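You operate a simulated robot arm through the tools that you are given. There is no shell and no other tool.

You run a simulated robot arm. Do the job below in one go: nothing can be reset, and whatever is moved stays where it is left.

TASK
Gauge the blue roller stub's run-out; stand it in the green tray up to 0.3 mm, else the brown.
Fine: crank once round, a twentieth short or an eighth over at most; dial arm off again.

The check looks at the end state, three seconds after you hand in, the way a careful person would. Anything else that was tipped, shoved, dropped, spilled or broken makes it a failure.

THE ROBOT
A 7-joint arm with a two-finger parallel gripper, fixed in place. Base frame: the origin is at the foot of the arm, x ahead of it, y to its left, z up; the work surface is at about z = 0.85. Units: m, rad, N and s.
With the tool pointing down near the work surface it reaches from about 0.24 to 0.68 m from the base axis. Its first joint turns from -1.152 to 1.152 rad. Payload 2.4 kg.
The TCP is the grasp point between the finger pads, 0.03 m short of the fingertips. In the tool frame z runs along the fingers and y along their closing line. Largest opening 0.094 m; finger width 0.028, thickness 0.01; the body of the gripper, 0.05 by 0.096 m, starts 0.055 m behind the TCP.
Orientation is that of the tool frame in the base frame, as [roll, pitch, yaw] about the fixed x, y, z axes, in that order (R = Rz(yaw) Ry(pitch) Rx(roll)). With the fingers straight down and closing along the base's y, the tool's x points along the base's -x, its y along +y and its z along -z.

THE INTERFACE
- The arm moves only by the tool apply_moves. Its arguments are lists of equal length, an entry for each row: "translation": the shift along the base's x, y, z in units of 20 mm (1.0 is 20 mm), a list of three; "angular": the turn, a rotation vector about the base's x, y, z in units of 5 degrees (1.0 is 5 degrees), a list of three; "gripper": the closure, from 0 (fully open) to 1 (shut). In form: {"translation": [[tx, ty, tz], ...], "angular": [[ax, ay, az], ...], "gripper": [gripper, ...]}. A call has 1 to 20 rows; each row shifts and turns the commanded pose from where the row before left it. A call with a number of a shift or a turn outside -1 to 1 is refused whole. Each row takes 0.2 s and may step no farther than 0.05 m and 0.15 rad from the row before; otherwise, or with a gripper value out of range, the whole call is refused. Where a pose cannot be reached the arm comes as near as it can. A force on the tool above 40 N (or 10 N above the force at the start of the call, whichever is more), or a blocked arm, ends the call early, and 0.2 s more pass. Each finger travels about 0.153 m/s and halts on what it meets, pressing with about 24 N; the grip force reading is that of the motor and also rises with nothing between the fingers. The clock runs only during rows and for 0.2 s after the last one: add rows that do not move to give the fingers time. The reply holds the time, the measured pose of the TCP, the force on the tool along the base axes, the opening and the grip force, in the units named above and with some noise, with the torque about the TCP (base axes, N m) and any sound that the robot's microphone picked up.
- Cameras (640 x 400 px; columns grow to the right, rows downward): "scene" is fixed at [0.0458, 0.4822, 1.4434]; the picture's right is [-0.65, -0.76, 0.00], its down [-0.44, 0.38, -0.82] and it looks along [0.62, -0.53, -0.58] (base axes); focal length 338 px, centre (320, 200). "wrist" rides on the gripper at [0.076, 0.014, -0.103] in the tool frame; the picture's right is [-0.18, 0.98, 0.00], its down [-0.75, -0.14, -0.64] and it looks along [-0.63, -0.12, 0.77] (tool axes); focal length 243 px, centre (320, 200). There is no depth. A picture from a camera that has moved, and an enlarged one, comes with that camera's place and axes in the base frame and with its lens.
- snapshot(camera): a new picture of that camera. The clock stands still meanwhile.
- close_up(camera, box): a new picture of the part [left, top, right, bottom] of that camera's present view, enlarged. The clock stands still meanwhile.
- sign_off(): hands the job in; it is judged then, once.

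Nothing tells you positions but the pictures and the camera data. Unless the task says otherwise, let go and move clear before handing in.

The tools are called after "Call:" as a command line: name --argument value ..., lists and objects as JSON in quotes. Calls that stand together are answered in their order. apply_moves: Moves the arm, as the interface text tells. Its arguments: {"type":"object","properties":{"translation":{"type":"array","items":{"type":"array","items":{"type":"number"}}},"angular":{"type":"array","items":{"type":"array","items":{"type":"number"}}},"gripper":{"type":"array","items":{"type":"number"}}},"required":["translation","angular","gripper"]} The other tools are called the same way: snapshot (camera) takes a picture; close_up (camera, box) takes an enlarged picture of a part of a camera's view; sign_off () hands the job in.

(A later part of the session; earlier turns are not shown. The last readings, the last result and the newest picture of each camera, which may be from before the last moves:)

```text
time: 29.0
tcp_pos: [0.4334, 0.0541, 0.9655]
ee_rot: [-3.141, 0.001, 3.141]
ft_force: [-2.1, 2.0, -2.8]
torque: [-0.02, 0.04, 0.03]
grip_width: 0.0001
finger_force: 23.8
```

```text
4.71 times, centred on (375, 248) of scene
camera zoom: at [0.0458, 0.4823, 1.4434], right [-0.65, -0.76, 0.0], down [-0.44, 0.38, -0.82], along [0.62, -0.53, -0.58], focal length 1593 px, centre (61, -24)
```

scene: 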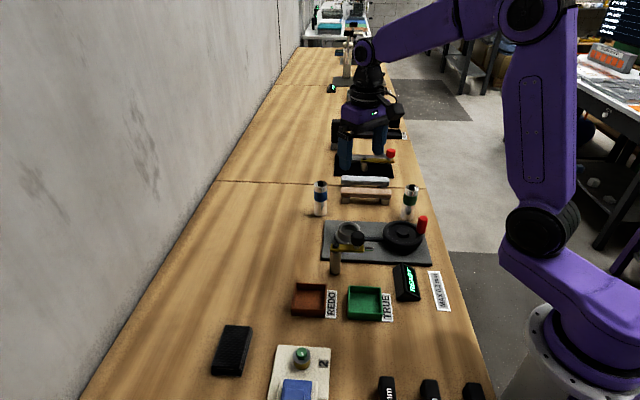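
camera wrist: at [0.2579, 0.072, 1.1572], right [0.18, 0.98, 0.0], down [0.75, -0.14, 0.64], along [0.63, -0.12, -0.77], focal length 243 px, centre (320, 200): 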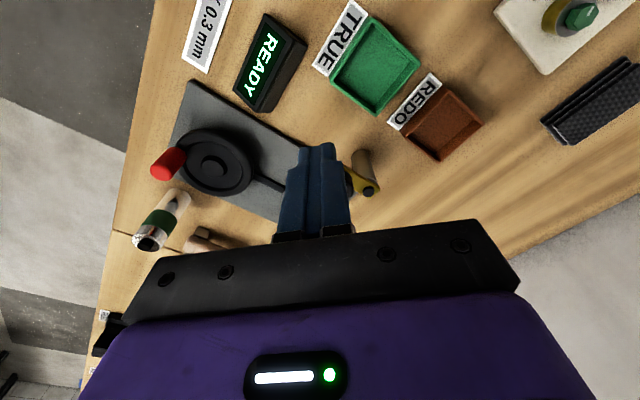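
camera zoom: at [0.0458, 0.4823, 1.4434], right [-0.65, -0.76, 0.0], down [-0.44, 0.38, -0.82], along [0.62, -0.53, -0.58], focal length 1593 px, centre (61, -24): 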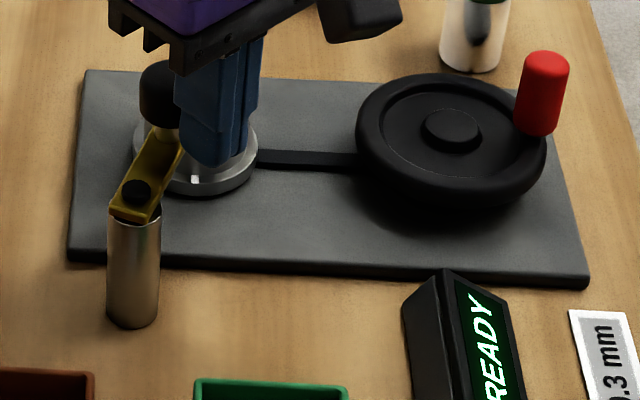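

The push force rose slightly, so the feeler may be touching. I'll back off, rise, and look at where the tip stands relative to the stub.

Call:
apply_moves --translation '[[-0.5, 0, 0], [-0.5, 0, 0], [0, 0, 1], [0, 0, 1], [0, 0, 1], [0, 0, 1], [-1, 0, 1], [-1, 0, 0.5], [-1, 0, 0], [0, 0, 0]]' --angular '[[0, 0, 0], [0, 0, 0], [0, 0, 0], [0, 0, 0], [0, 0, 0], [0, 0, 0], [0, 0, 0], [0, 0, 0], [0, 0, 0], [0, 0, 0]]' --gripper '[1, 1, 1, 1, 1, 1, 0.5, 0, 0, 0]'

Call:
close_up --camera "wrist" --box '[220, 40, 420, 220]'

Call:
close_up --camera "scene" --box '[320, 180, 400, 260]'

Call:
close_up --camera "scene" --box '[370, 240, 450, 320]'

```text
time: 31.2
tcp_pos: [0.3517, 0.0556, 1.0757]
ee_rot: [3.141, 0.0, -3.141]
ft_force: [0.1, -0.5, 0.4]
torque: [0.01, 0.02, 0.0]
grip_width: 0.0938
finger_force: 0.0
```

```text
2.22 times, centred on (320, 130) of wrist
camera zoom: at [0.277, 0.0699, 1.1796], right [0.18, 0.98, 0.0], down [0.75, -0.14, 0.64], along [0.63, -0.12, -0.77], focal length 539 px, centre (320, 356)
```

zoom: 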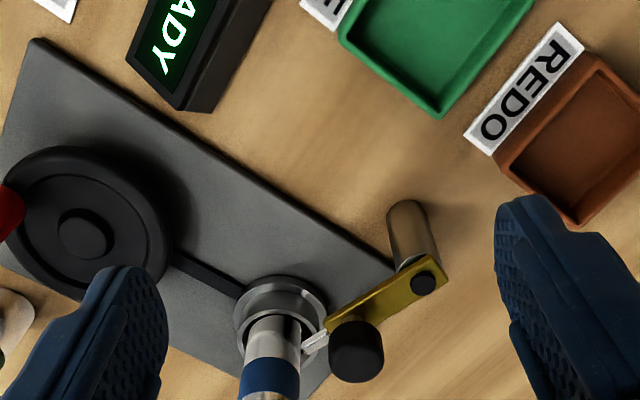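

```text
5.00 times, centred on (360, 220) of scene
camera zoom: at [0.0458, 0.4822, 1.4434], right [-0.65, -0.76, 0.0], down [-0.44, 0.38, -0.82], along [0.62, -0.53, -0.58], focal length 1692 px, centre (120, 100)
```

zoom: 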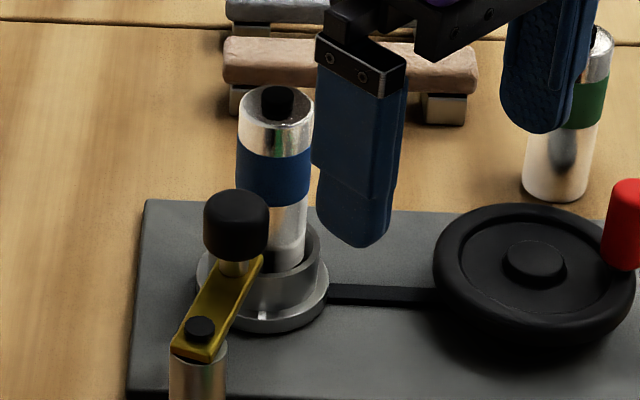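

```text
5.00 times, centred on (410, 280) of scene
camera zoom: at [0.0458, 0.4822, 1.4434], right [-0.65, -0.76, 0.0], down [-0.44, 0.38, -0.82], along [0.62, -0.53, -0.58], focal length 1692 px, centre (-130, -200)
```

zoom: 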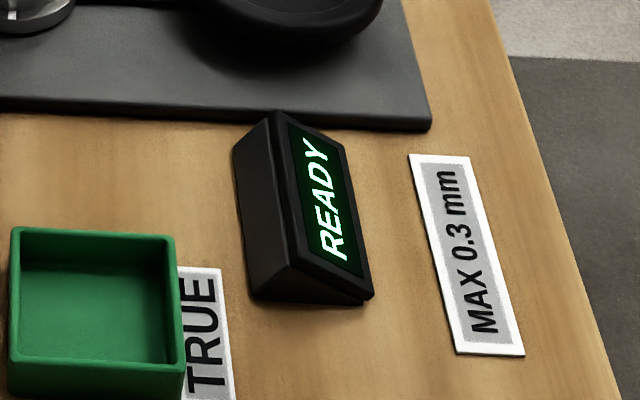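

The tip appears right at the stub's side. I'll zoom in to see if it actually touches.

Call:
close_up --camera "wrist" --box '[280, 150, 380, 220]'

Call:
close_up --camera "scene" --box '[345, 215, 395, 250]'

```text
5.71 times, centred on (330, 185) of wrist
camera zoom: at [0.277, 0.0699, 1.1796], right [0.18, 0.98, 0.0], down [0.75, -0.14, 0.64], along [0.63, -0.12, -0.77], focal length 1386 px, centre (263, 286)
```

zoom: 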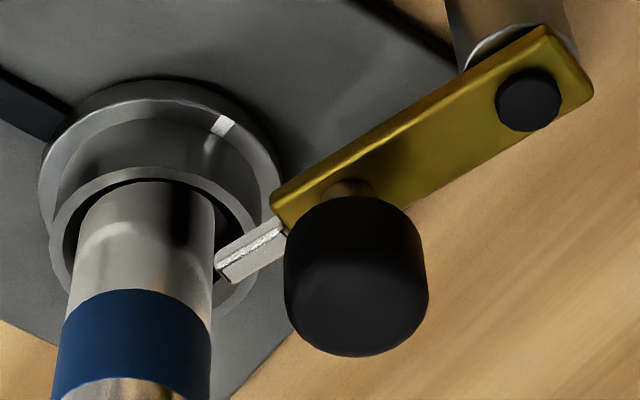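

```text
11.43 times, centred on (370, 232) of scene
camera zoom: at [0.0458, 0.4822, 1.4434], right [-0.65, -0.76, 0.0], down [-0.44, 0.38, -0.82], along [0.62, -0.53, -0.58], focal length 3869 px, centre (-251, -171)
```

zoom: 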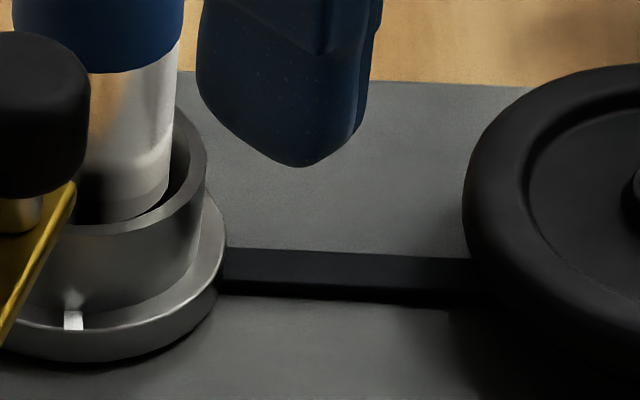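

The arm points at the stub, but a small gap could remain at the tip. I'll go back behind the knob and push in 2 mm steps to feel for a hard stop.

Call:
apply_moves --translation '[[0.9, 0, 0], [0.9, 0, 0], [0.9, 0, 0], [0, 0, -1], [0, 0, -1], [0, 0, -1], [0, 0, -1], [0, 0, -1], [0, 0, -0.5], [0.5, 0, 0], [0.5, 0, 0], [0.2, 0, 0], [0, 0, 0]]' --angular '[[0, 0, 0], [0, 0, 0], [0, 0, 0], [0, 0, 0], [0, 0, 0], [0, 0, 0], [0, 0, 0], [0, 0, 0], [0, 0, 0], [0, 0, 0], [0, 0, 0], [0, 0, 0], [0, 0, 0]]' --gripper '[1, 1, 1, 1, 1, 1, 1, 1, 1, 1, 1, 1, 1]'

Call:
apply_moves --translation '[[0.1, 0, 0], [0.1, 0, 0], [0, 0, 0]]' --angular '[[0, 0, 0], [0, 0, 0], [0, 0, 0]]' --gripper '[1, 1, 1]'

```text
time: 34.0
tcp_pos: [0.4312, 0.0535, 0.9653]
ee_rot: [3.14, 0.0, -3.141]
ft_force: [0.9, -0.2, 0.1]
torque: [0.02, -0.02, 0.01]
grip_width: 0.0001
finger_force: 24.1
```

```text
time: 34.8
tcp_pos: [0.4346, 0.054, 0.9661]
ee_rot: [-3.141, -0.002, 3.14]
ft_force: [-2.5, 1.7, -0.4]
torque: [-0.01, -0.04, 0.01]
grip_width: 0.0
finger_force: 24.1
```

Call:
apply_moves --translation '[[0.1, 0, 0], [0, 0, 0]]' --angular '[[0, 0, 0], [0, 0, 0]]' --gripper '[1, 1]'

Call:
close_up --camera "scene" --box '[320, 190, 430, 290]'

```text
time: 35.4
tcp_pos: [0.4367, 0.0531, 0.966]
ee_rot: [3.141, 0.0, -3.141]
ft_force: [-3.4, 1.0, 0.0]
torque: [0.01, -0.01, 0.07]
grip_width: 0.0
finger_force: 24.3
```

```text
4.00 times, centred on (375, 240) of scene
camera zoom: at [0.0457, 0.4822, 1.4434], right [-0.65, -0.76, 0.0], down [-0.44, 0.38, -0.82], along [0.62, -0.53, -0.58], focal length 1354 px, centre (100, 40)
```

zoom: 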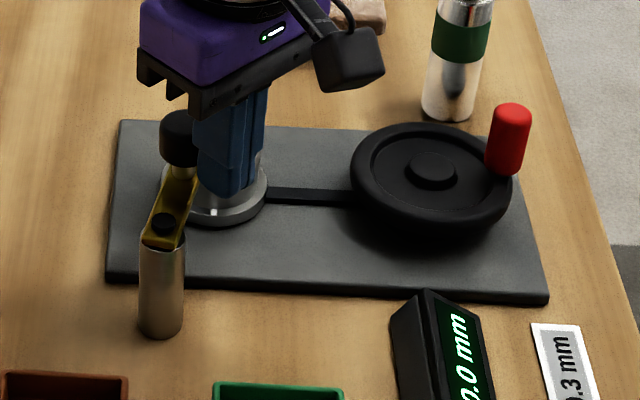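

The display changed to "0.0 mm", so the dial is now engaged. I'll back off, rise, and check that the arm holds.

Call:
apply_moves --translation '[[-0.5, 0, 0], [-0.5, 0, 0], [0, 0, 1], [0, 0, 1], [0, 0, 1], [0, 0, 1], [-1, -0.5, 1], [-1, -1, 0.5], [-1, -1, 0], [0, -1, 0], [0, -1, 0], [0, 0, 0]]' --angular '[[0, 0, 0], [0, 0, 0], [0, 0, 0], [0, 0, 0], [0, 0, 0], [0, 0, 0], [0, 0, 0], [0, 0, 0], [0, 0, 0], [0, 0, 0], [0, 0, 0], [0, 0, 0]]' --gripper '[1, 1, 1, 1, 1, 1, 0.5, 0, 0, 0, 0, 0]'

Call:
close_up --camera "wrist" --box '[220, 20, 420, 220]'

Call:
close_up --camera "scene" --box '[330, 190, 450, 310]'

```text
time: 38.0
tcp_pos: [0.3568, -0.0388, 1.0748]
ee_rot: [3.141, -0.001, -3.141]
ft_force: [-0.4, 0.2, -0.5]
torque: [0.02, 0.0, 0.02]
grip_width: 0.0939
finger_force: 0.0
```

```text
2.00 times, centred on (320, 120) of wrist
camera zoom: at [0.2812, -0.0229, 1.1783], right [0.18, 0.98, 0.0], down [0.75, -0.14, 0.64], along [0.63, -0.12, -0.77], focal length 485 px, centre (320, 360)
```

zoom: 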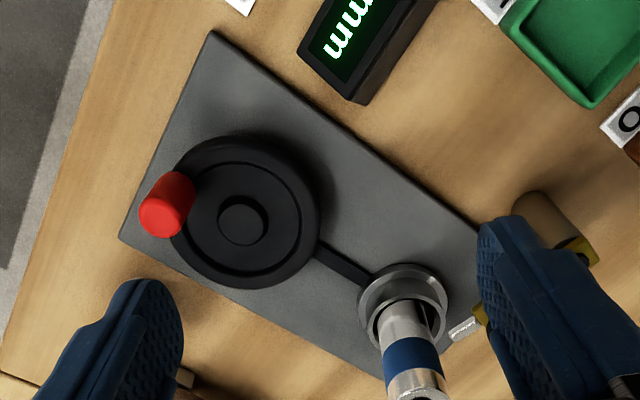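

```text
3.33 times, centred on (390, 250) of scene
camera zoom: at [0.0458, 0.4822, 1.4434], right [-0.65, -0.76, 0.0], down [-0.44, 0.38, -0.82], along [0.62, -0.53, -0.58], focal length 1128 px, centre (87, 33)
```

zoom: 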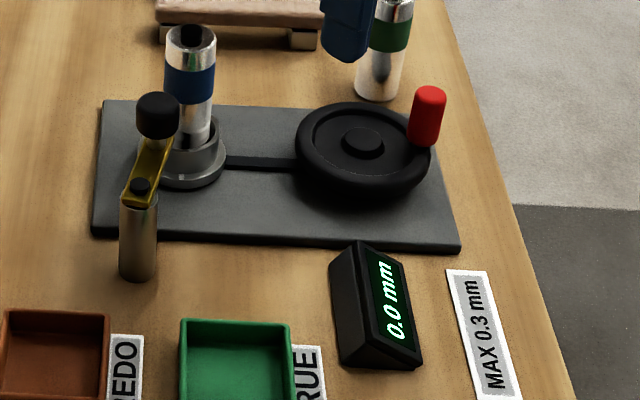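

The dial is holding at 0.0 mm with the arm on. Refined positions are hub about (0.401, -0.095) and handle about (0.368, -0.1215) with its top near z = 0.937. I'll hover over the handle to check.

Call:
apply_moves --translation '[[0.56, -1, 0], [0, -1, -0.5], [0, -1, -1], [0, -1, -1], [0, -0.15, -1], [0, 0, 0], [0, 0, 0]]' --angular '[[0, 0, 0], [0, 0, 0], [0, 0, 0], [0, 0, 0], [0, 0, 0], [0, 0, 0], [0, 0, 0]]' --gripper '[0, 0, 0, 0, 0, 0, 0]'

Call:
snapshot --camera "wrist"

Call:
close_up --camera "scene" --box '[370, 170, 470, 270]'

```text
time: 39.6
tcp_pos: [0.3692, -0.1187, 1.0038]
ee_rot: [-3.141, 0.0, 3.141]
ft_force: [-0.5, -0.1, 0.0]
torque: [-0.03, 0.04, -0.03]
grip_width: 0.094
finger_force: 0.0
```

```text
taken
camera wrist: at [0.2932, -0.1043, 1.1074], right [0.18, 0.98, 0.0], down [0.75, -0.14, 0.64], along [0.63, -0.12, -0.77], focal length 243 px, centre (320, 200)
```

wrist: 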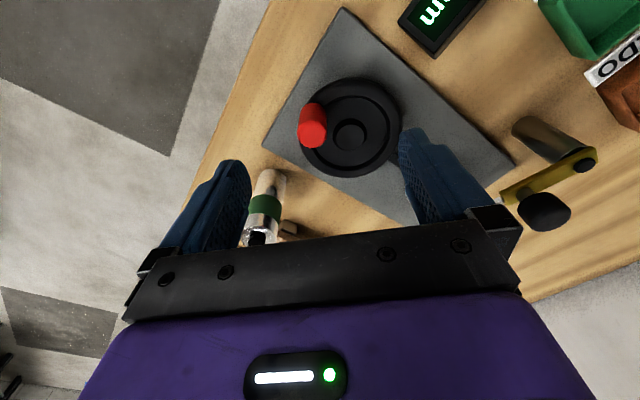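

```text
4.00 times, centred on (420, 220) of scene
camera zoom: at [0.0458, 0.4822, 1.4434], right [-0.65, -0.76, 0.0], down [-0.44, 0.38, -0.82], along [0.62, -0.53, -0.58], focal length 1354 px, centre (-80, 120)
```

zoom: 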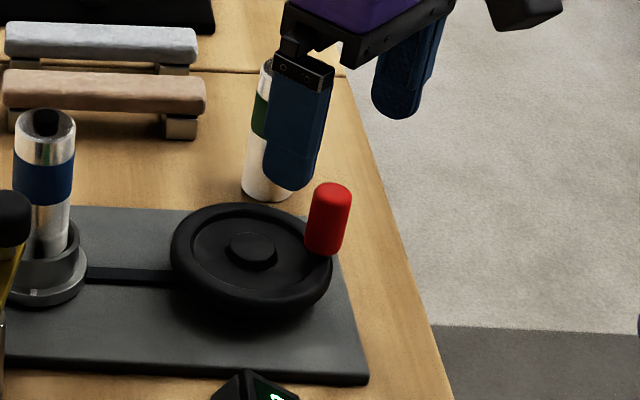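

Refined handle position is about (0.3685, -0.1235). I'll descend around it with fingertips just above the wheel rim and close.

Call:
apply_moves --translation '[[-0.04, -0.23, -1], [0, 0, -1], [0, 0, -1], [0, 0, -0.85], [0, 0, 0], [0, 0, 0], [0, 0, 0], [0, 0, 0], [0, 0, 0], [0, 0, 0]]' --angular '[[0, 0, 0], [0, 0, 0], [0, 0, 0], [0, 0, 0], [0, 0, 0], [0, 0, 0], [0, 0, 0], [0, 0, 0], [0, 0, 0], [0, 0, 0]]' --gripper '[0, 0, 0, 0, 0, 0.4, 0.6, 0.7, 0.85, 0.85]'

Call:
snapshot --camera "wrist"

Call:
close_up --camera "scene" --box '[370, 170, 470, 270]'

```text
time: 41.8
tcp_pos: [0.3683, -0.1231, 0.9295]
ee_rot: [-3.141, 0.0, 3.14]
ft_force: [-3.5, -5.5, -0.3]
torque: [-0.23, 0.18, 0.0]
grip_width: 0.0219
finger_force: 44.8
```

```text
taken
camera wrist: at [0.2918, -0.1086, 1.032], right [0.18, 0.98, 0.0], down [0.75, -0.14, 0.64], along [0.63, -0.12, -0.77], focal length 243 px, centre (320, 200)
```

wrist: 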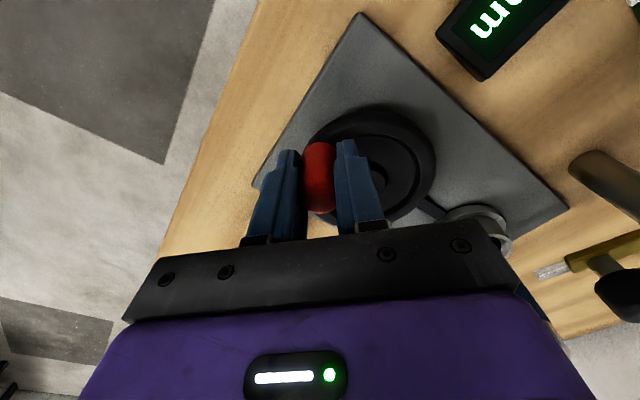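

```text
4.00 times, centred on (420, 220) of scene
camera zoom: at [0.0457, 0.482, 1.4435], right [-0.65, -0.76, 0.0], down [-0.44, 0.38, -0.82], along [0.62, -0.53, -0.58], focal length 1354 px, centre (-80, 120)
```

zoom: 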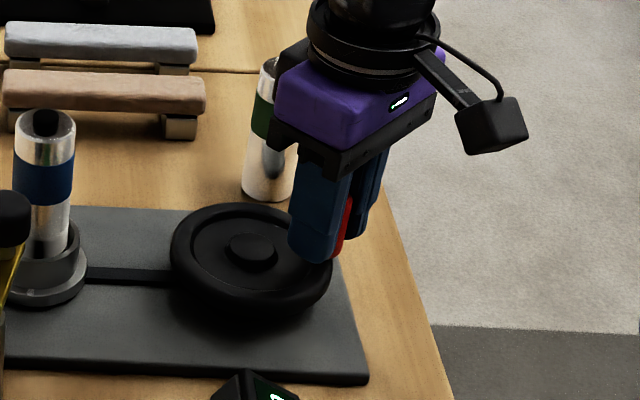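

The handle is gripped at about (0.368, -0.124). I'll turn it the first 30° clockwise around the hub to check forces and the display.

Call:
apply_moves --translation '[[-0.117, 0.148, 0], [-0.104, 0.16, 0], [-0.09, 0.168, 0], [-0.075, 0.1755, 0], [-0.059, 0.181, 0], [-0.043, 0.1855, 0]]' --angular '[[0, 0, 0], [0, 0, 0], [0, 0, 0], [0, 0, 0], [0, 0, 0], [0, 0, 0]]' --gripper '[0.85, 0.85, 0.85, 0.85, 0.85, 0.85]'

Call:
close_up --camera "scene" --box '[330, 190, 450, 310]'

Call:
snapshot --camera "wrist"

```text
time: 43.2
tcp_pos: [0.3569, -0.1014, 0.9279]
ee_rot: [3.14, -0.003, -3.138]
ft_force: [-16.3, -3.3, 16.1]
torque: [-0.34, 0.61, 0.0]
grip_width: 0.022
finger_force: 45.1
```

```text
3.33 times, centred on (390, 250) of scene
camera zoom: at [0.0452, 0.4822, 1.4434], right [-0.65, -0.76, 0.0], down [-0.44, 0.38, -0.82], along [0.62, -0.53, -0.58], focal length 1128 px, centre (87, 33)
```

zoom: 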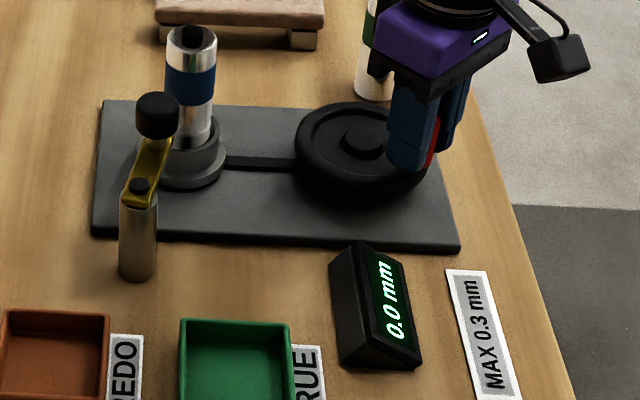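

```text
taken
camera wrist: at [0.2819, -0.0873, 1.0322], right [0.18, 0.98, 0.0], down [0.76, -0.14, 0.64], along [0.63, -0.12, -0.77], focal length 243 px, centre (320, 200)
```

wrist: 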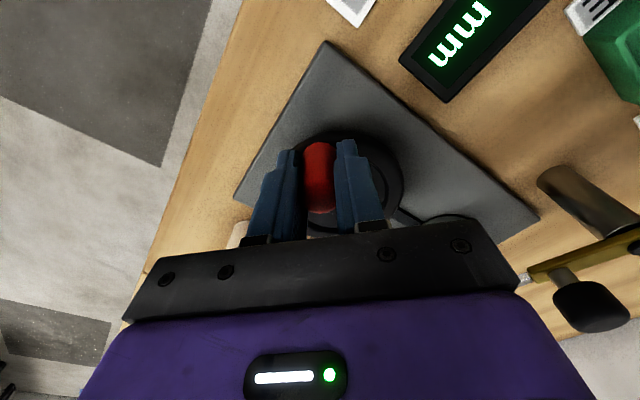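

The wheel turns and the display still reads, but the radial force shows my radius estimate is a bit small. I'll release to drop the strain, then re-measure the handle.

Call:
apply_moves --translation '[[0, 0, 0], [0, 0, 0], [0, 0, 0]]' --angular '[[0, 0, 0], [0, 0, 0], [0, 0, 0]]' --gripper '[0.6, 0.5, 0.5]'

Call:
close_up --camera "wrist" --box '[240, 100, 420, 230]'

Call:
close_up --camera "scene" --box '[400, 195, 450, 245]'

```text
time: 44.0
tcp_pos: [0.3584, -0.1022, 0.9278]
ee_rot: [3.141, -0.002, -3.141]
ft_force: [0.0, -0.5, 0.4]
torque: [0.02, 0.02, 0.02]
grip_width: 0.047
finger_force: 0.0
```

```text
3.08 times, centred on (330, 165) of wrist
camera zoom: at [0.283, -0.0877, 1.0317], right [0.18, 0.98, 0.0], down [0.75, -0.14, 0.64], along [0.63, -0.12, -0.77], focal length 746 px, centre (289, 308)
```

zoom: 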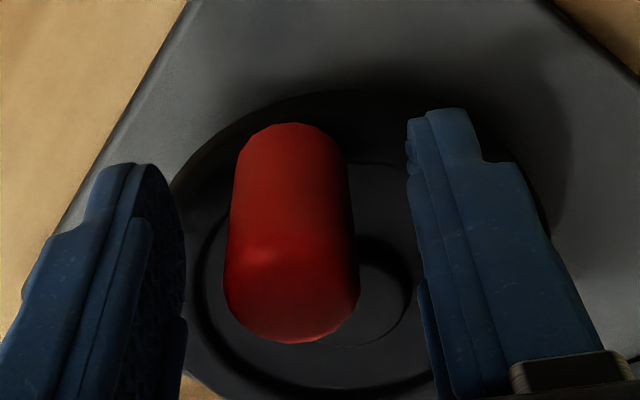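

```text
8.00 times, centred on (425, 220) of scene
camera zoom: at [0.0458, 0.4822, 1.4434], right [-0.65, -0.76, 0.0], down [-0.44, 0.38, -0.82], along [0.62, -0.53, -0.58], focal length 2708 px, centre (-520, 40)
```

zoom: 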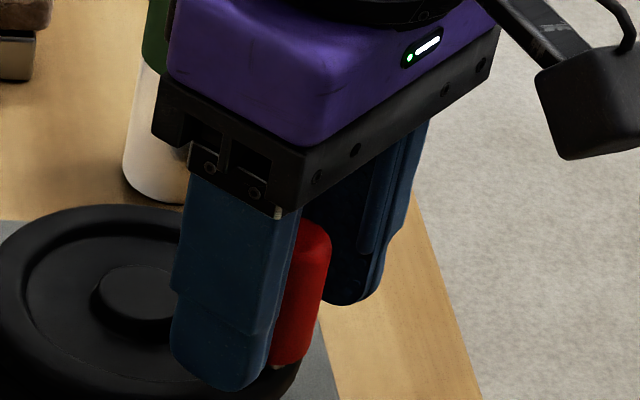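

The handle centre is now about (0.357, -0.101), giving a radius near 46 mm and an angle near 187°, so about 33° is done. I'll regrip and continue 45° with the corrected radius.

Call:
apply_moves --translation '[[0, 0, 0], [0, 0, 0], [0, 0, 0], [-0.0175, 0.3005, 0], [0.022, 0.3, 0], [0.0605, 0.295, 0], [0.0985, 0.284, 0], [0.135, 0.269, 0], [0.169, 0.249, 0]]' --angular '[[0, 0, 0], [0, 0, 0], [0, 0, 0], [0, 0, 0], [0, 0, 0], [0, 0, 0], [0, 0, 0], [0, 0, 0], [0, 0, 0]]' --gripper '[0.7, 0.85, 0.85, 0.85, 0.85, 0.85, 0.85, 0.85, 0.85]'

Call:
close_up --camera "scene" --box '[330, 190, 450, 310]'

```text
time: 46.0
tcp_pos: [0.3673, -0.068, 0.9283]
ee_rot: [-3.141, 0.001, 3.141]
ft_force: [2.3, -4.1, -13.2]
torque: [0.06, -0.47, -0.01]
grip_width: 0.0218
finger_force: 45.0
```

```text
3.33 times, centred on (390, 250) of scene
camera zoom: at [0.046, 0.4821, 1.4434], right [-0.65, -0.76, 0.0], down [-0.44, 0.38, -0.82], along [0.62, -0.53, -0.58], focal length 1128 px, centre (87, 33)
```

zoom: 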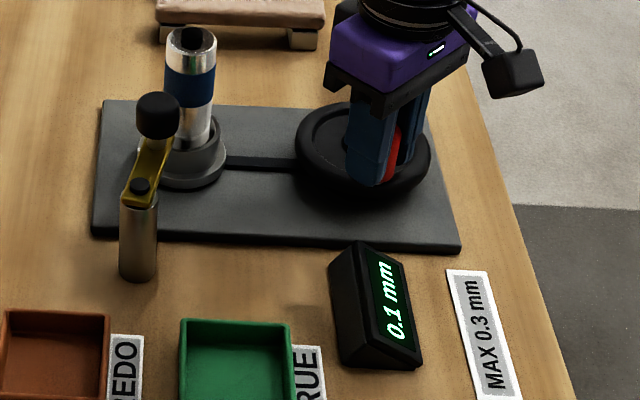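

The display now reads 0.1 mm and the lateral forces are low. Continuing.

Call:
apply_moves --translation '[[0.2, 0.2245, 0], [0.2275, 0.197, 0], [0.2515, 0.1655, 0], [0.2705, 0.131, 0], [0.2855, 0.0945, 0], [0.2955, 0.057, 0]]' --angular '[[0, 0, 0], [0, 0, 0], [0, 0, 0], [0, 0, 0], [0, 0, 0], [0, 0, 0]]' --gripper '[0.85, 0.85, 0.85, 0.85, 0.85, 0.85]'

Call:
close_up --camera "scene" --box '[330, 190, 450, 310]'

```text
time: 46.8
tcp_pos: [0.3787, -0.0595, 0.9286]
ee_rot: [3.141, -0.001, 3.14]
ft_force: [3.2, -2.5, -7.4]
torque: [0.0, 0.44, 0.02]
grip_width: 0.0215
finger_force: 45.2
stopped in row 3: the force on the tool passed its limit at 41 N (the readings are from after the stop); the commanded pose is now the measured one
```

```text
3.33 times, centred on (390, 250) of scene
camera zoom: at [0.046, 0.4821, 1.4434], right [-0.65, -0.76, 0.0], down [-0.44, 0.38, -0.82], along [0.62, -0.53, -0.58], focal length 1128 px, centre (87, 33)
```

zoom: 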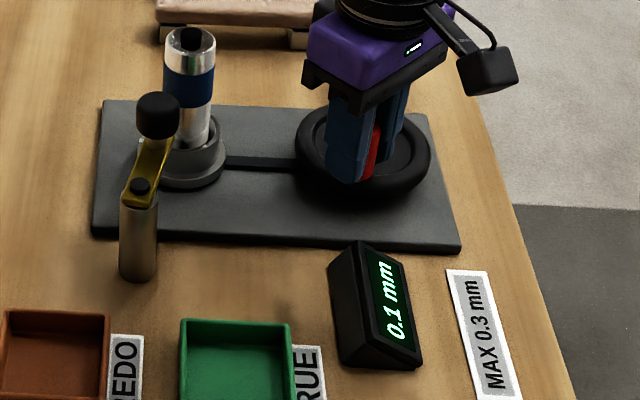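

The force limit stopped the move at about 130°, so a small centre error is building up strain. I'll release, re-measure the handle and refine the circle.

Call:
apply_moves --translation '[[0, 0, 0], [0, 0, 0], [0, 0, 0]]' --angular '[[0, 0, 0], [0, 0, 0], [0, 0, 0]]' --gripper '[0.6, 0.5, 0.5]'

Call:
close_up --camera "wrist" --box '[240, 100, 420, 230]'

Call:
close_up --camera "scene" --box '[390, 195, 450, 245]'

```text
time: 47.6
tcp_pos: [0.3784, -0.0602, 0.9279]
ee_rot: [3.141, 0.0, 3.14]
ft_force: [-0.1, 0.3, -0.4]
torque: [0.02, 0.01, 0.02]
grip_width: 0.0469
finger_force: 0.0
```

```text
3.08 times, centred on (330, 165) of wrist
camera zoom: at [0.3032, -0.0439, 1.0321], right [0.19, 0.98, 0.0], down [0.75, -0.14, 0.64], along [0.63, -0.12, -0.77], focal length 746 px, centre (289, 308)
```

zoom: 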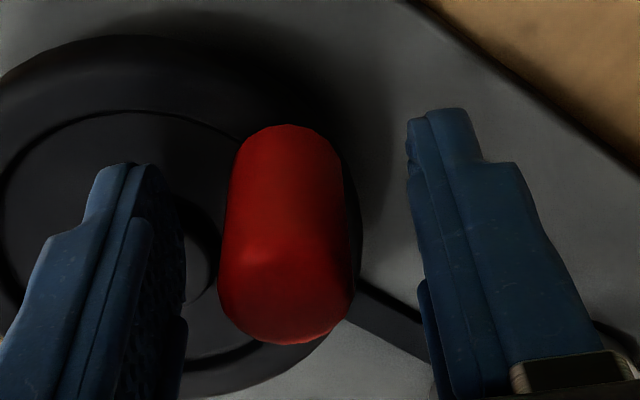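

```text
8.00 times, centred on (420, 220) of scene
camera zoom: at [0.0458, 0.4822, 1.4434], right [-0.65, -0.76, 0.0], down [-0.44, 0.38, -0.82], along [0.62, -0.53, -0.58], focal length 2708 px, centre (-480, 40)
```

zoom: 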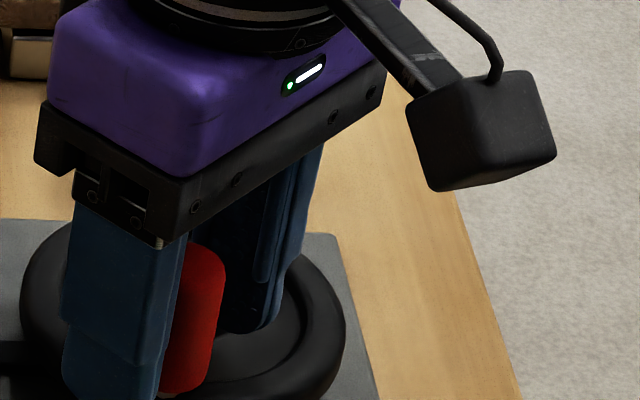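

Fitting the measured handle positions gives a hub of about (0.400, -0.095) and a radius near 43 mm, with the handle now at about 123° (roughly 99° turned). I'll regrip and go a further 45°.

Call:
apply_moves --translation '[[0, 0, 0], [0, 0, 0], [0, 0, 0], [0.245, 0.1355, 0], [0.2605, 0.102, 0], [0.2715, 0.0675, 0], [0.278, 0.0315, 0], [0.28, -0.005, 0], [0.277, -0.0415, 0]]' --angular '[[0, 0, 0], [0, 0, 0], [0, 0, 0], [0, 0, 0], [0, 0, 0], [0, 0, 0], [0, 0, 0], [0, 0, 0], [0, 0, 0]]' --gripper '[0.7, 0.85, 0.85, 0.85, 0.85, 0.85, 0.85, 0.85, 0.85]'

Call:
close_up --camera "scene" --box '[330, 190, 450, 310]'

```text
time: 49.6
tcp_pos: [0.4096, -0.0547, 0.9283]
ee_rot: [-3.14, -0.002, 3.136]
ft_force: [-9.1, -29.8, -2.7]
torque: [-0.31, -1.35, -0.02]
grip_width: 0.0216
finger_force: 45.0
```

```text
3.33 times, centred on (390, 250) of scene
camera zoom: at [0.0456, 0.4814, 1.4437], right [-0.65, -0.76, 0.0], down [-0.44, 0.38, -0.82], along [0.62, -0.53, -0.58], focal length 1128 px, centre (87, 33)
```

zoom: 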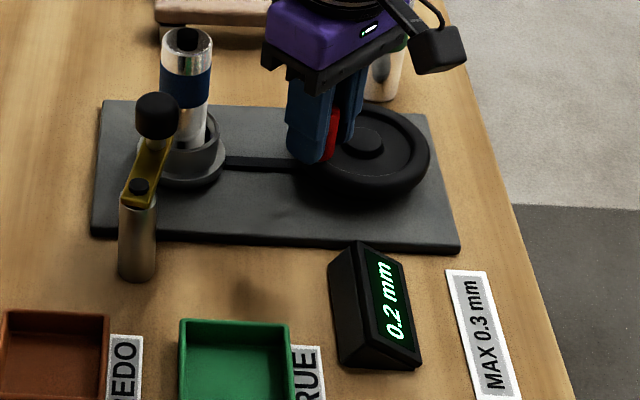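

The display reads 0.2 mm and the turn is going well, but the y force is high. I'll release and re-measure.

Call:
apply_moves --translation '[[0, 0, 0], [0, 0, 0], [0, 0, 0]]' --angular '[[0, 0, 0], [0, 0, 0], [0, 0, 0]]' --gripper '[0.6, 0.4, 0.4]'

Call:
close_up --camera "wrist" --box '[240, 100, 420, 230]'

Call:
close_up --camera "scene" --box '[330, 190, 450, 310]'

```text
time: 50.4
tcp_pos: [0.4111, -0.0511, 0.9286]
ee_rot: [-3.141, 0.001, 3.14]
ft_force: [-0.7, 1.2, 0.3]
torque: [0.02, -0.02, 0.0]
grip_width: 0.0562
finger_force: 0.1
```

```text
3.08 times, centred on (330, 165) of wrist
camera zoom: at [0.3353, -0.0374, 1.0321], right [0.19, 0.98, 0.0], down [0.75, -0.14, 0.64], along [0.63, -0.12, -0.77], focal length 746 px, centre (289, 308)
```

zoom: 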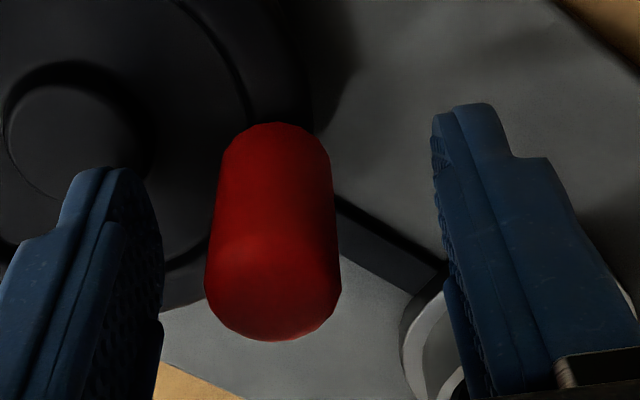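

```text
3.33 times, centred on (390, 250) of scene
camera zoom: at [0.0458, 0.4822, 1.4434], right [-0.65, -0.76, 0.0], down [-0.44, 0.38, -0.82], along [0.62, -0.53, -0.58], focal length 1128 px, centre (87, 33)
```

zoom: 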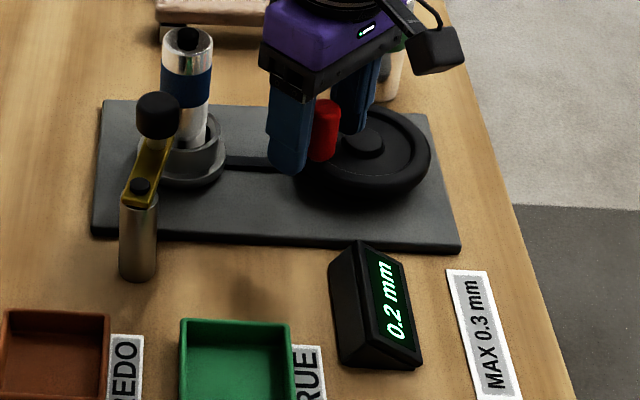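

The handle is now at (0.4095, -0.054), and all four measured points fit a hub of (0.400, -0.096) with r = 43.1 mm, so about 142° is done. I'll recentre, regrip and continue 60°.

Call:
apply_moves --translation '[[0, -0.15, 0], [0, 0, 0], [0, 0, 0], [0, 0, 0], [0.27, -0.08, 0], [0.258, -0.1145, 0], [0.24, -0.147, 0], [0.2195, -0.177, 0], [0.194, -0.2045, 0], [0.166, -0.228, 0], [0.135, -0.2475, 0], [0.101, -0.263, 0]]' --angular '[[0, 0, 0], [0, 0, 0], [0, 0, 0], [0, 0, 0], [0, 0, 0], [0, 0, 0], [0, 0, 0], [0, 0, 0], [0, 0, 0], [0, 0, 0], [0, 0, 0], [0, 0, 0]]' --gripper '[0.5, 0.7, 0.85, 0.85, 0.85, 0.85, 0.85, 0.85, 0.85, 0.85, 0.85, 0.85]'

Call:
close_up --camera "scene" --box '[330, 190, 450, 310]'

```text
time: 53.0
tcp_pos: [0.4406, -0.0845, 0.9276]
ee_rot: [3.141, -0.004, 3.139]
ft_force: [-11.2, -3.4, -0.8]
torque: [-0.47, -1.04, 0.03]
grip_width: 0.0217
finger_force: 45.3
```

```text
3.33 times, centred on (390, 250) of scene
camera zoom: at [0.0455, 0.4822, 1.4434], right [-0.65, -0.76, 0.0], down [-0.44, 0.38, -0.82], along [0.62, -0.53, -0.58], focal length 1128 px, centre (87, 33)
```

zoom: 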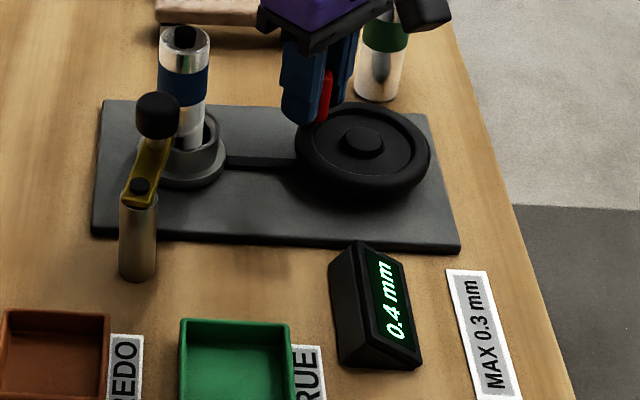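

The display reads 0.4 mm at about 200° and forces are acceptable. I'll release and regrip to clear the strain, then continue.

Call:
apply_moves --translation '[[0, 0, 0], [0, 0, 0], [0, 0, 0], [0, 0, 0], [0, 0, 0], [0.066, -0.274, 0], [0.03, -0.2805, 0], [-0.0075, -0.282, 0], [-0.0435, -0.2785, 0], [-0.08, -0.27, 0], [-0.1145, -0.258, 0]]' --angular '[[0, 0, 0], [0, 0, 0], [0, 0, 0], [0, 0, 0], [0, 0, 0], [0, 0, 0], [0, 0, 0], [0, 0, 0], [0, 0, 0], [0, 0, 0], [0, 0, 0]]' --gripper '[0.6, 0.6, 0.7, 0.85, 0.85, 0.85, 0.85, 0.85, 0.85, 0.85, 0.85]'

Call:
close_up --camera "scene" --box '[330, 190, 450, 310]'

```text
time: 55.4
tcp_pos: [0.439, -0.1181, 0.9288]
ee_rot: [3.141, -0.001, 3.14]
ft_force: [-12.8, 10.0, 33.9]
torque: [-0.01, 0.04, -0.03]
grip_width: 0.0219
finger_force: 45.1
```

```text
3.33 times, centred on (390, 250) of scene
camera zoom: at [0.045, 0.4826, 1.4433], right [-0.65, -0.76, 0.0], down [-0.44, 0.38, -0.82], along [0.62, -0.53, -0.58], focal length 1128 px, centre (87, 33)
```

zoom: 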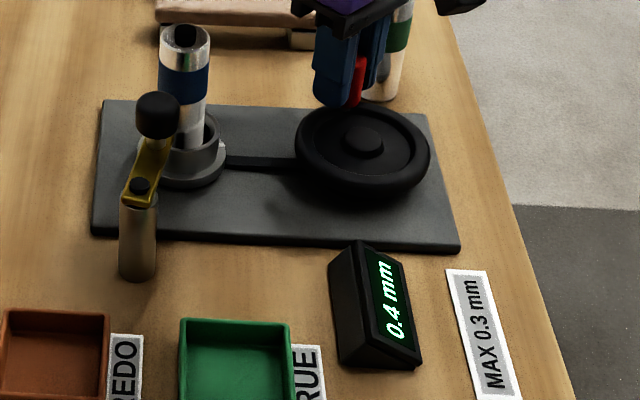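

Still turning, but the vertical force built up. I'll release and re-measure before going on.

Call:
apply_moves --translation '[[0, 0, 0], [0, 0, 0], [0, 0, 0]]' --angular '[[0, 0, 0], [0, 0, 0], [0, 0, 0]]' --gripper '[0.6, 0.4, 0.4]'

Call:
close_up --camera "wrist" --box '[240, 100, 420, 230]'

Call:
close_up --camera "scene" --box '[390, 180, 450, 230]'

```text
time: 56.2
tcp_pos: [0.4391, -0.1188, 0.9292]
ee_rot: [-3.141, -0.001, 3.139]
ft_force: [0.4, -0.9, 0.1]
torque: [-0.02, -0.03, -0.03]
grip_width: 0.0563
finger_force: 0.1
```

```text
3.08 times, centred on (330, 165) of wrist
camera zoom: at [0.3637, -0.1034, 1.0321], right [0.19, 0.98, 0.0], down [0.75, -0.14, 0.64], along [0.63, -0.12, -0.77], focal length 746 px, centre (289, 308)
```

zoom: 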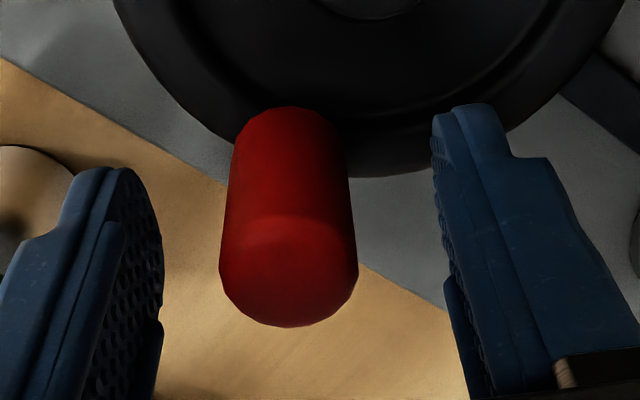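

```text
8.00 times, centred on (420, 205) of scene
camera zoom: at [0.0458, 0.4822, 1.4434], right [-0.65, -0.76, 0.0], down [-0.44, 0.38, -0.82], along [0.62, -0.53, -0.58], focal length 2708 px, centre (-480, 160)
```

zoom: 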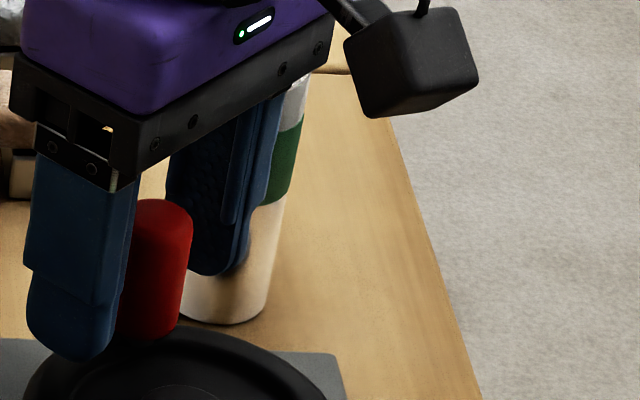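

The handle is now at about (0.435, -0.118), so roughly 253° is done; the refined fit is a hub of (0.399, -0.0955) with r = 42.4 mm. I'll recentre, regrip and continue 45°.

Call:
apply_moves --translation '[[-0.15, 0, 0], [0, 0, 0], [0, 0, 0], [0, 0, 0], [-0.163, -0.224, 0], [-0.1915, -0.201, 0], [-0.2155, -0.1745, 0], [-0.2365, -0.1445, 0], [-0.2535, -0.1125, 0], [-0.266, -0.0785, 0]]' --angular '[[0, 0, 0], [0, 0, 0], [0, 0, 0], [0, 0, 0], [0, 0, 0], [0, 0, 0], [0, 0, 0], [0, 0, 0], [0, 0, 0], [0, 0, 0]]' --gripper '[0.5, 0.7, 0.85, 0.85, 0.85, 0.85, 0.85, 0.85, 0.85, 0.85]'

Call:
close_up --camera "scene" --box '[330, 190, 450, 310]'

```text
time: 58.4
tcp_pos: [0.4092, -0.1363, 0.929]
ee_rot: [3.141, -0.003, 3.142]
ft_force: [-0.7, 7.5, -13.8]
torque: [-0.14, -1.35, -0.01]
grip_width: 0.022
finger_force: 44.4
```

```text
3.33 times, centred on (390, 250) of scene
camera zoom: at [0.0459, 0.4823, 1.4434], right [-0.65, -0.76, 0.0], down [-0.44, 0.38, -0.82], along [0.62, -0.53, -0.58], focal length 1128 px, centre (87, 33)
```

zoom: 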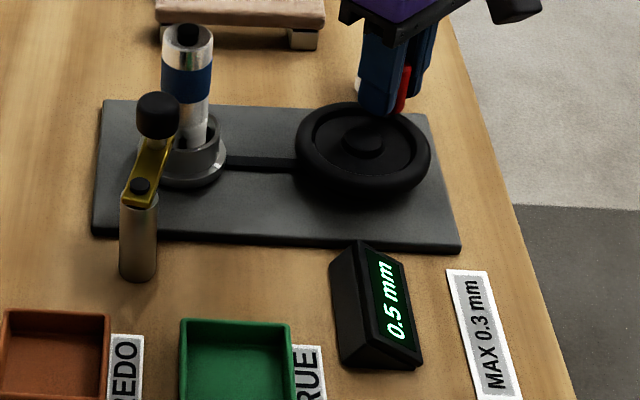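

The display reads 0.5 mm at roughly 298°, and forces are fine. I'll regrip and continue with the next 45°.

Call:
apply_moves --translation '[[0, 0, 0], [0, 0, 0], [0, 0, 0], [0, 0, 0], [0, 0, 0], [-0.274, -0.0435, 0], [-0.277, -0.007, 0], [-0.276, 0.0295, 0], [-0.2695, 0.065, 0], [-0.2585, 0.0995, 0], [-0.244, 0.1325, 0]]' --angular '[[0, 0, 0], [0, 0, 0], [0, 0, 0], [0, 0, 0], [0, 0, 0], [0, 0, 0], [0, 0, 0], [0, 0, 0], [0, 0, 0], [0, 0, 0], [0, 0, 0]]' --gripper '[0.6, 0.6, 0.7, 0.85, 0.85, 0.85, 0.85, 0.85, 0.85, 0.85, 0.85]'

Call:
close_up --camera "scene" --box '[330, 190, 450, 310]'

```text
time: 60.8
tcp_pos: [0.3795, -0.1305, 0.9284]
ee_rot: [-3.139, -0.001, 3.14]
ft_force: [5.3, 4.9, -7.2]
torque: [0.25, -1.47, 0.01]
grip_width: 0.0218
finger_force: 45.1
```

```text
3.33 times, centred on (390, 250) of scene
camera zoom: at [0.046, 0.4823, 1.4434], right [-0.65, -0.76, 0.0], down [-0.44, 0.38, -0.82], along [0.62, -0.53, -0.58], focal length 1128 px, centre (87, 33)
```

zoom: 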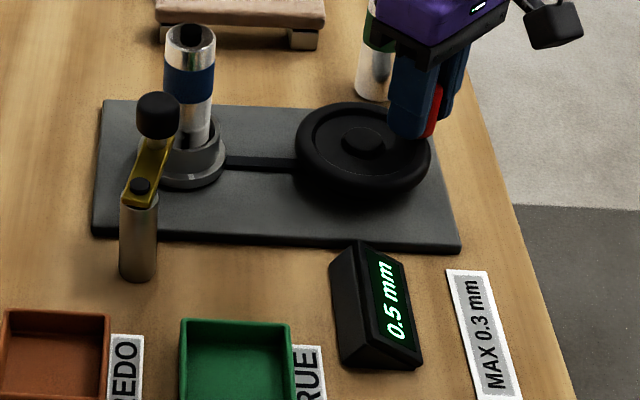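

At about 343° and still 0.5 mm. Three more steps should bring it to about 365°.

Call:
apply_moves --translation '[[-0.224, 0.163, 0], [-0.201, 0.1915, 0], [-0.1745, 0.2155, 0], [0, 0, 0], [0, 0, 0], [0, 0, 0], [0, 0, 0]]' --angular '[[0, 0, 0], [0, 0, 0], [0, 0, 0], [0, 0, 0], [0, 0, 0], [0, 0, 0], [0, 0, 0]]' --gripper '[0.85, 0.85, 0.85, 0.85, 0.5, 0.3, 0.3]'

Call:
close_up --camera "scene" --box '[330, 190, 450, 310]'

Call:
close_up --camera "wrist" --box '[240, 100, 420, 230]'

```text
time: 62.4
tcp_pos: [0.3676, -0.1197, 0.9281]
ee_rot: [-3.141, -0.001, 3.14]
ft_force: [0.1, -0.7, 0.2]
torque: [-0.01, -0.01, 0.01]
grip_width: 0.0656
finger_force: 0.0
```

```text
3.33 times, centred on (390, 250) of scene
camera zoom: at [0.0458, 0.4822, 1.4434], right [-0.65, -0.76, 0.0], down [-0.44, 0.38, -0.82], along [0.62, -0.53, -0.58], focal length 1128 px, centre (87, 33)
```

zoom: 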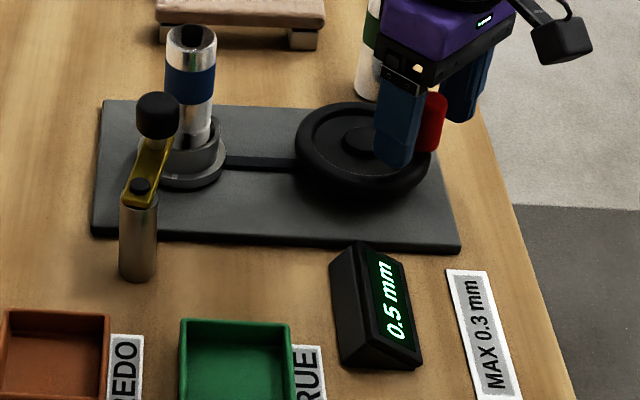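

```text
3.08 times, centred on (330, 165) of wrist
camera zoom: at [0.2908, -0.1053, 1.0321], right [0.19, 0.98, 0.0], down [0.75, -0.14, 0.64], along [0.63, -0.12, -0.77], focal length 746 px, centre (289, 308)
```

zoom: 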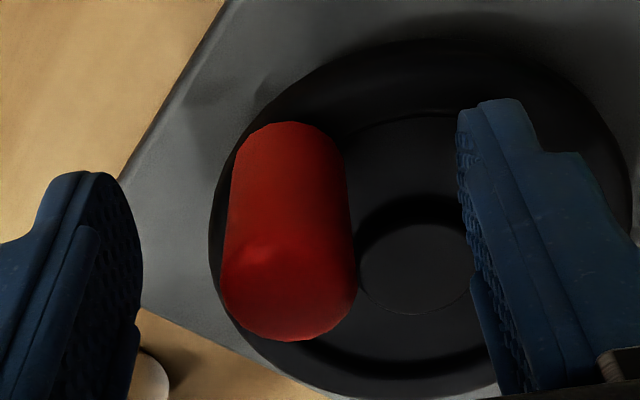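

The handle is about 6° past its starting point, so the crank has gone about 366° — within limits. The run-out reads 0.5 mm, over 0.3, so the stub goes to the brown REDO tray. I'll rise clear, close the fingers, and go to the +x side of the dial knob.

Call:
apply_moves --translation '[[0, 0, 0], [0, 0, 1], [0, 0, 1], [0, 0, 1], [0, 0, 1], [0, 0, 1], [0, 0, 1], [0, 0, 1], [0, 0, 0.5], [0.8, 0.97, 0], [0.8, 0.97, 0], [0.8, 0.97, 0], [0.8, 0.97, 0], [0.8, 0.97, 0], [0.8, 0.97, 0], [0.8, 0.97, 0], [0.8, 0.97, 0], [0.8, 0.97, 0], [0, 0, 0]]' --angular '[[0, 0, 0], [0, 0, 0], [0, 0, 0], [0, 0, 0], [0, 0, 0], [0, 0, 0], [0, 0, 0], [0, 0, 0], [0, 0, 0], [0, 0, 0], [0, 0, 0], [0, 0, 0], [0, 0, 0], [0, 0, 0], [0, 0, 0], [0, 0, 0], [0, 0, 0], [0, 0, 0], [0, 0, 0]]' --gripper '[0.2, 0.2, 0.2, 0.2, 0.2, 0.2, 0.2, 0.2, 0.2, 0.5, 1, 1, 1, 1, 1, 1, 1, 1, 1]'

Call:
snapshot --camera "scene"

Call:
close_up --camera "scene" --box '[330, 190, 450, 310]'

Call:
snapshot --camera "wrist"

```text
time: 66.4
tcp_pos: [0.5112, 0.0563, 1.08]
ee_rot: [3.141, -0.002, 3.139]
ft_force: [-0.6, -0.4, -0.9]
torque: [0.0, -0.02, 0.02]
grip_width: 0.0002
finger_force: 24.3
```

```text
taken
```

scene: 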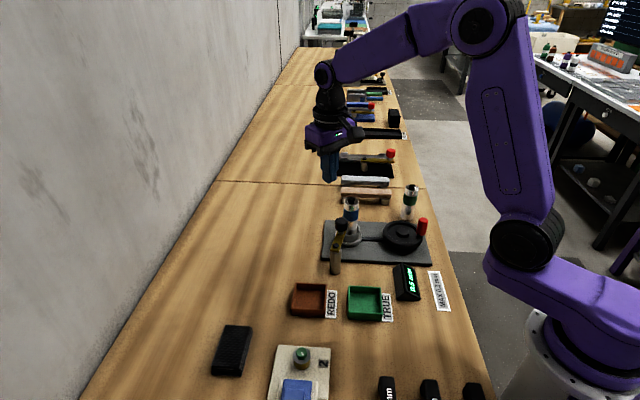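

```text
3.33 times, centred on (390, 250) of scene
camera zoom: at [0.0458, 0.4822, 1.4434], right [-0.65, -0.76, 0.0], down [-0.44, 0.38, -0.82], along [0.62, -0.53, -0.58], focal length 1128 px, centre (87, 33)
```

zoom: 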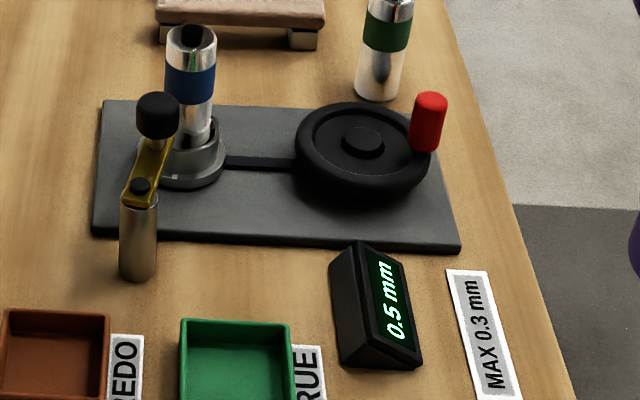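

```text
taken
camera wrist: at [0.4354, 0.0703, 1.1823], right [0.19, 0.98, 0.0], down [0.75, -0.14, 0.64], along [0.63, -0.12, -0.77], focal length 243 px, centre (320, 200)
```

wrist: 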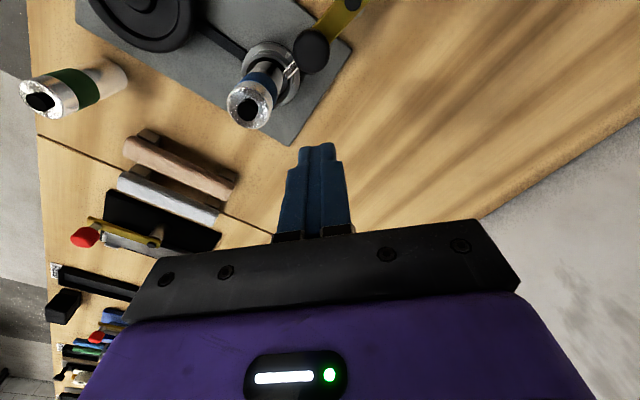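

The dial still reads 0.5 mm and nothing has been disturbed. I'll lower the closed fingers beside the knob on its +x side (knob at about (0.466, 0.0575)) and push it back in -x.

Call:
apply_moves --translation '[[0, 0, -1], [0, 0, -1], [0, 0, -1], [0, 0, -1], [0, 0, -1], [0, 0, -0.7], [0, 0, 0]]' --angular '[[0, 0, 0], [0, 0, 0], [0, 0, 0], [0, 0, 0], [0, 0, 0], [0, 0, 0], [0, 0, 0]]' --gripper '[1, 1, 1, 1, 1, 1, 1]'

Call:
close_up --camera "scene" --box '[310, 180, 410, 260]'

```text
time: 68.0
tcp_pos: [0.5091, 0.0551, 0.9652]
ee_rot: [-3.141, -0.001, 3.14]
ft_force: [0.9, 1.0, 0.5]
torque: [-0.03, 0.02, 0.02]
grip_width: 0.0001
finger_force: 23.9
```

```text
5.00 times, centred on (360, 220) of scene
camera zoom: at [0.0458, 0.4822, 1.4434], right [-0.65, -0.76, 0.0], down [-0.44, 0.38, -0.82], along [0.62, -0.53, -0.58], focal length 1692 px, centre (120, 100)
```

zoom: 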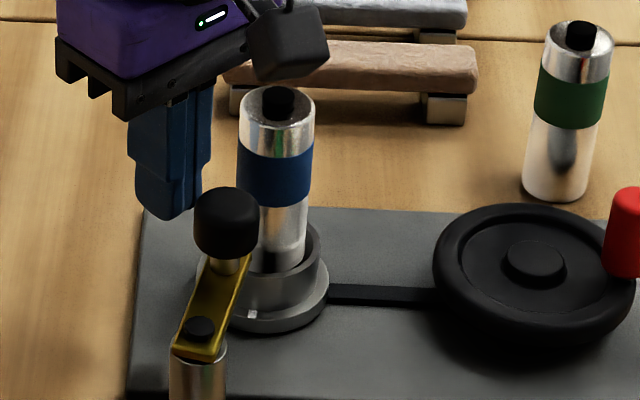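

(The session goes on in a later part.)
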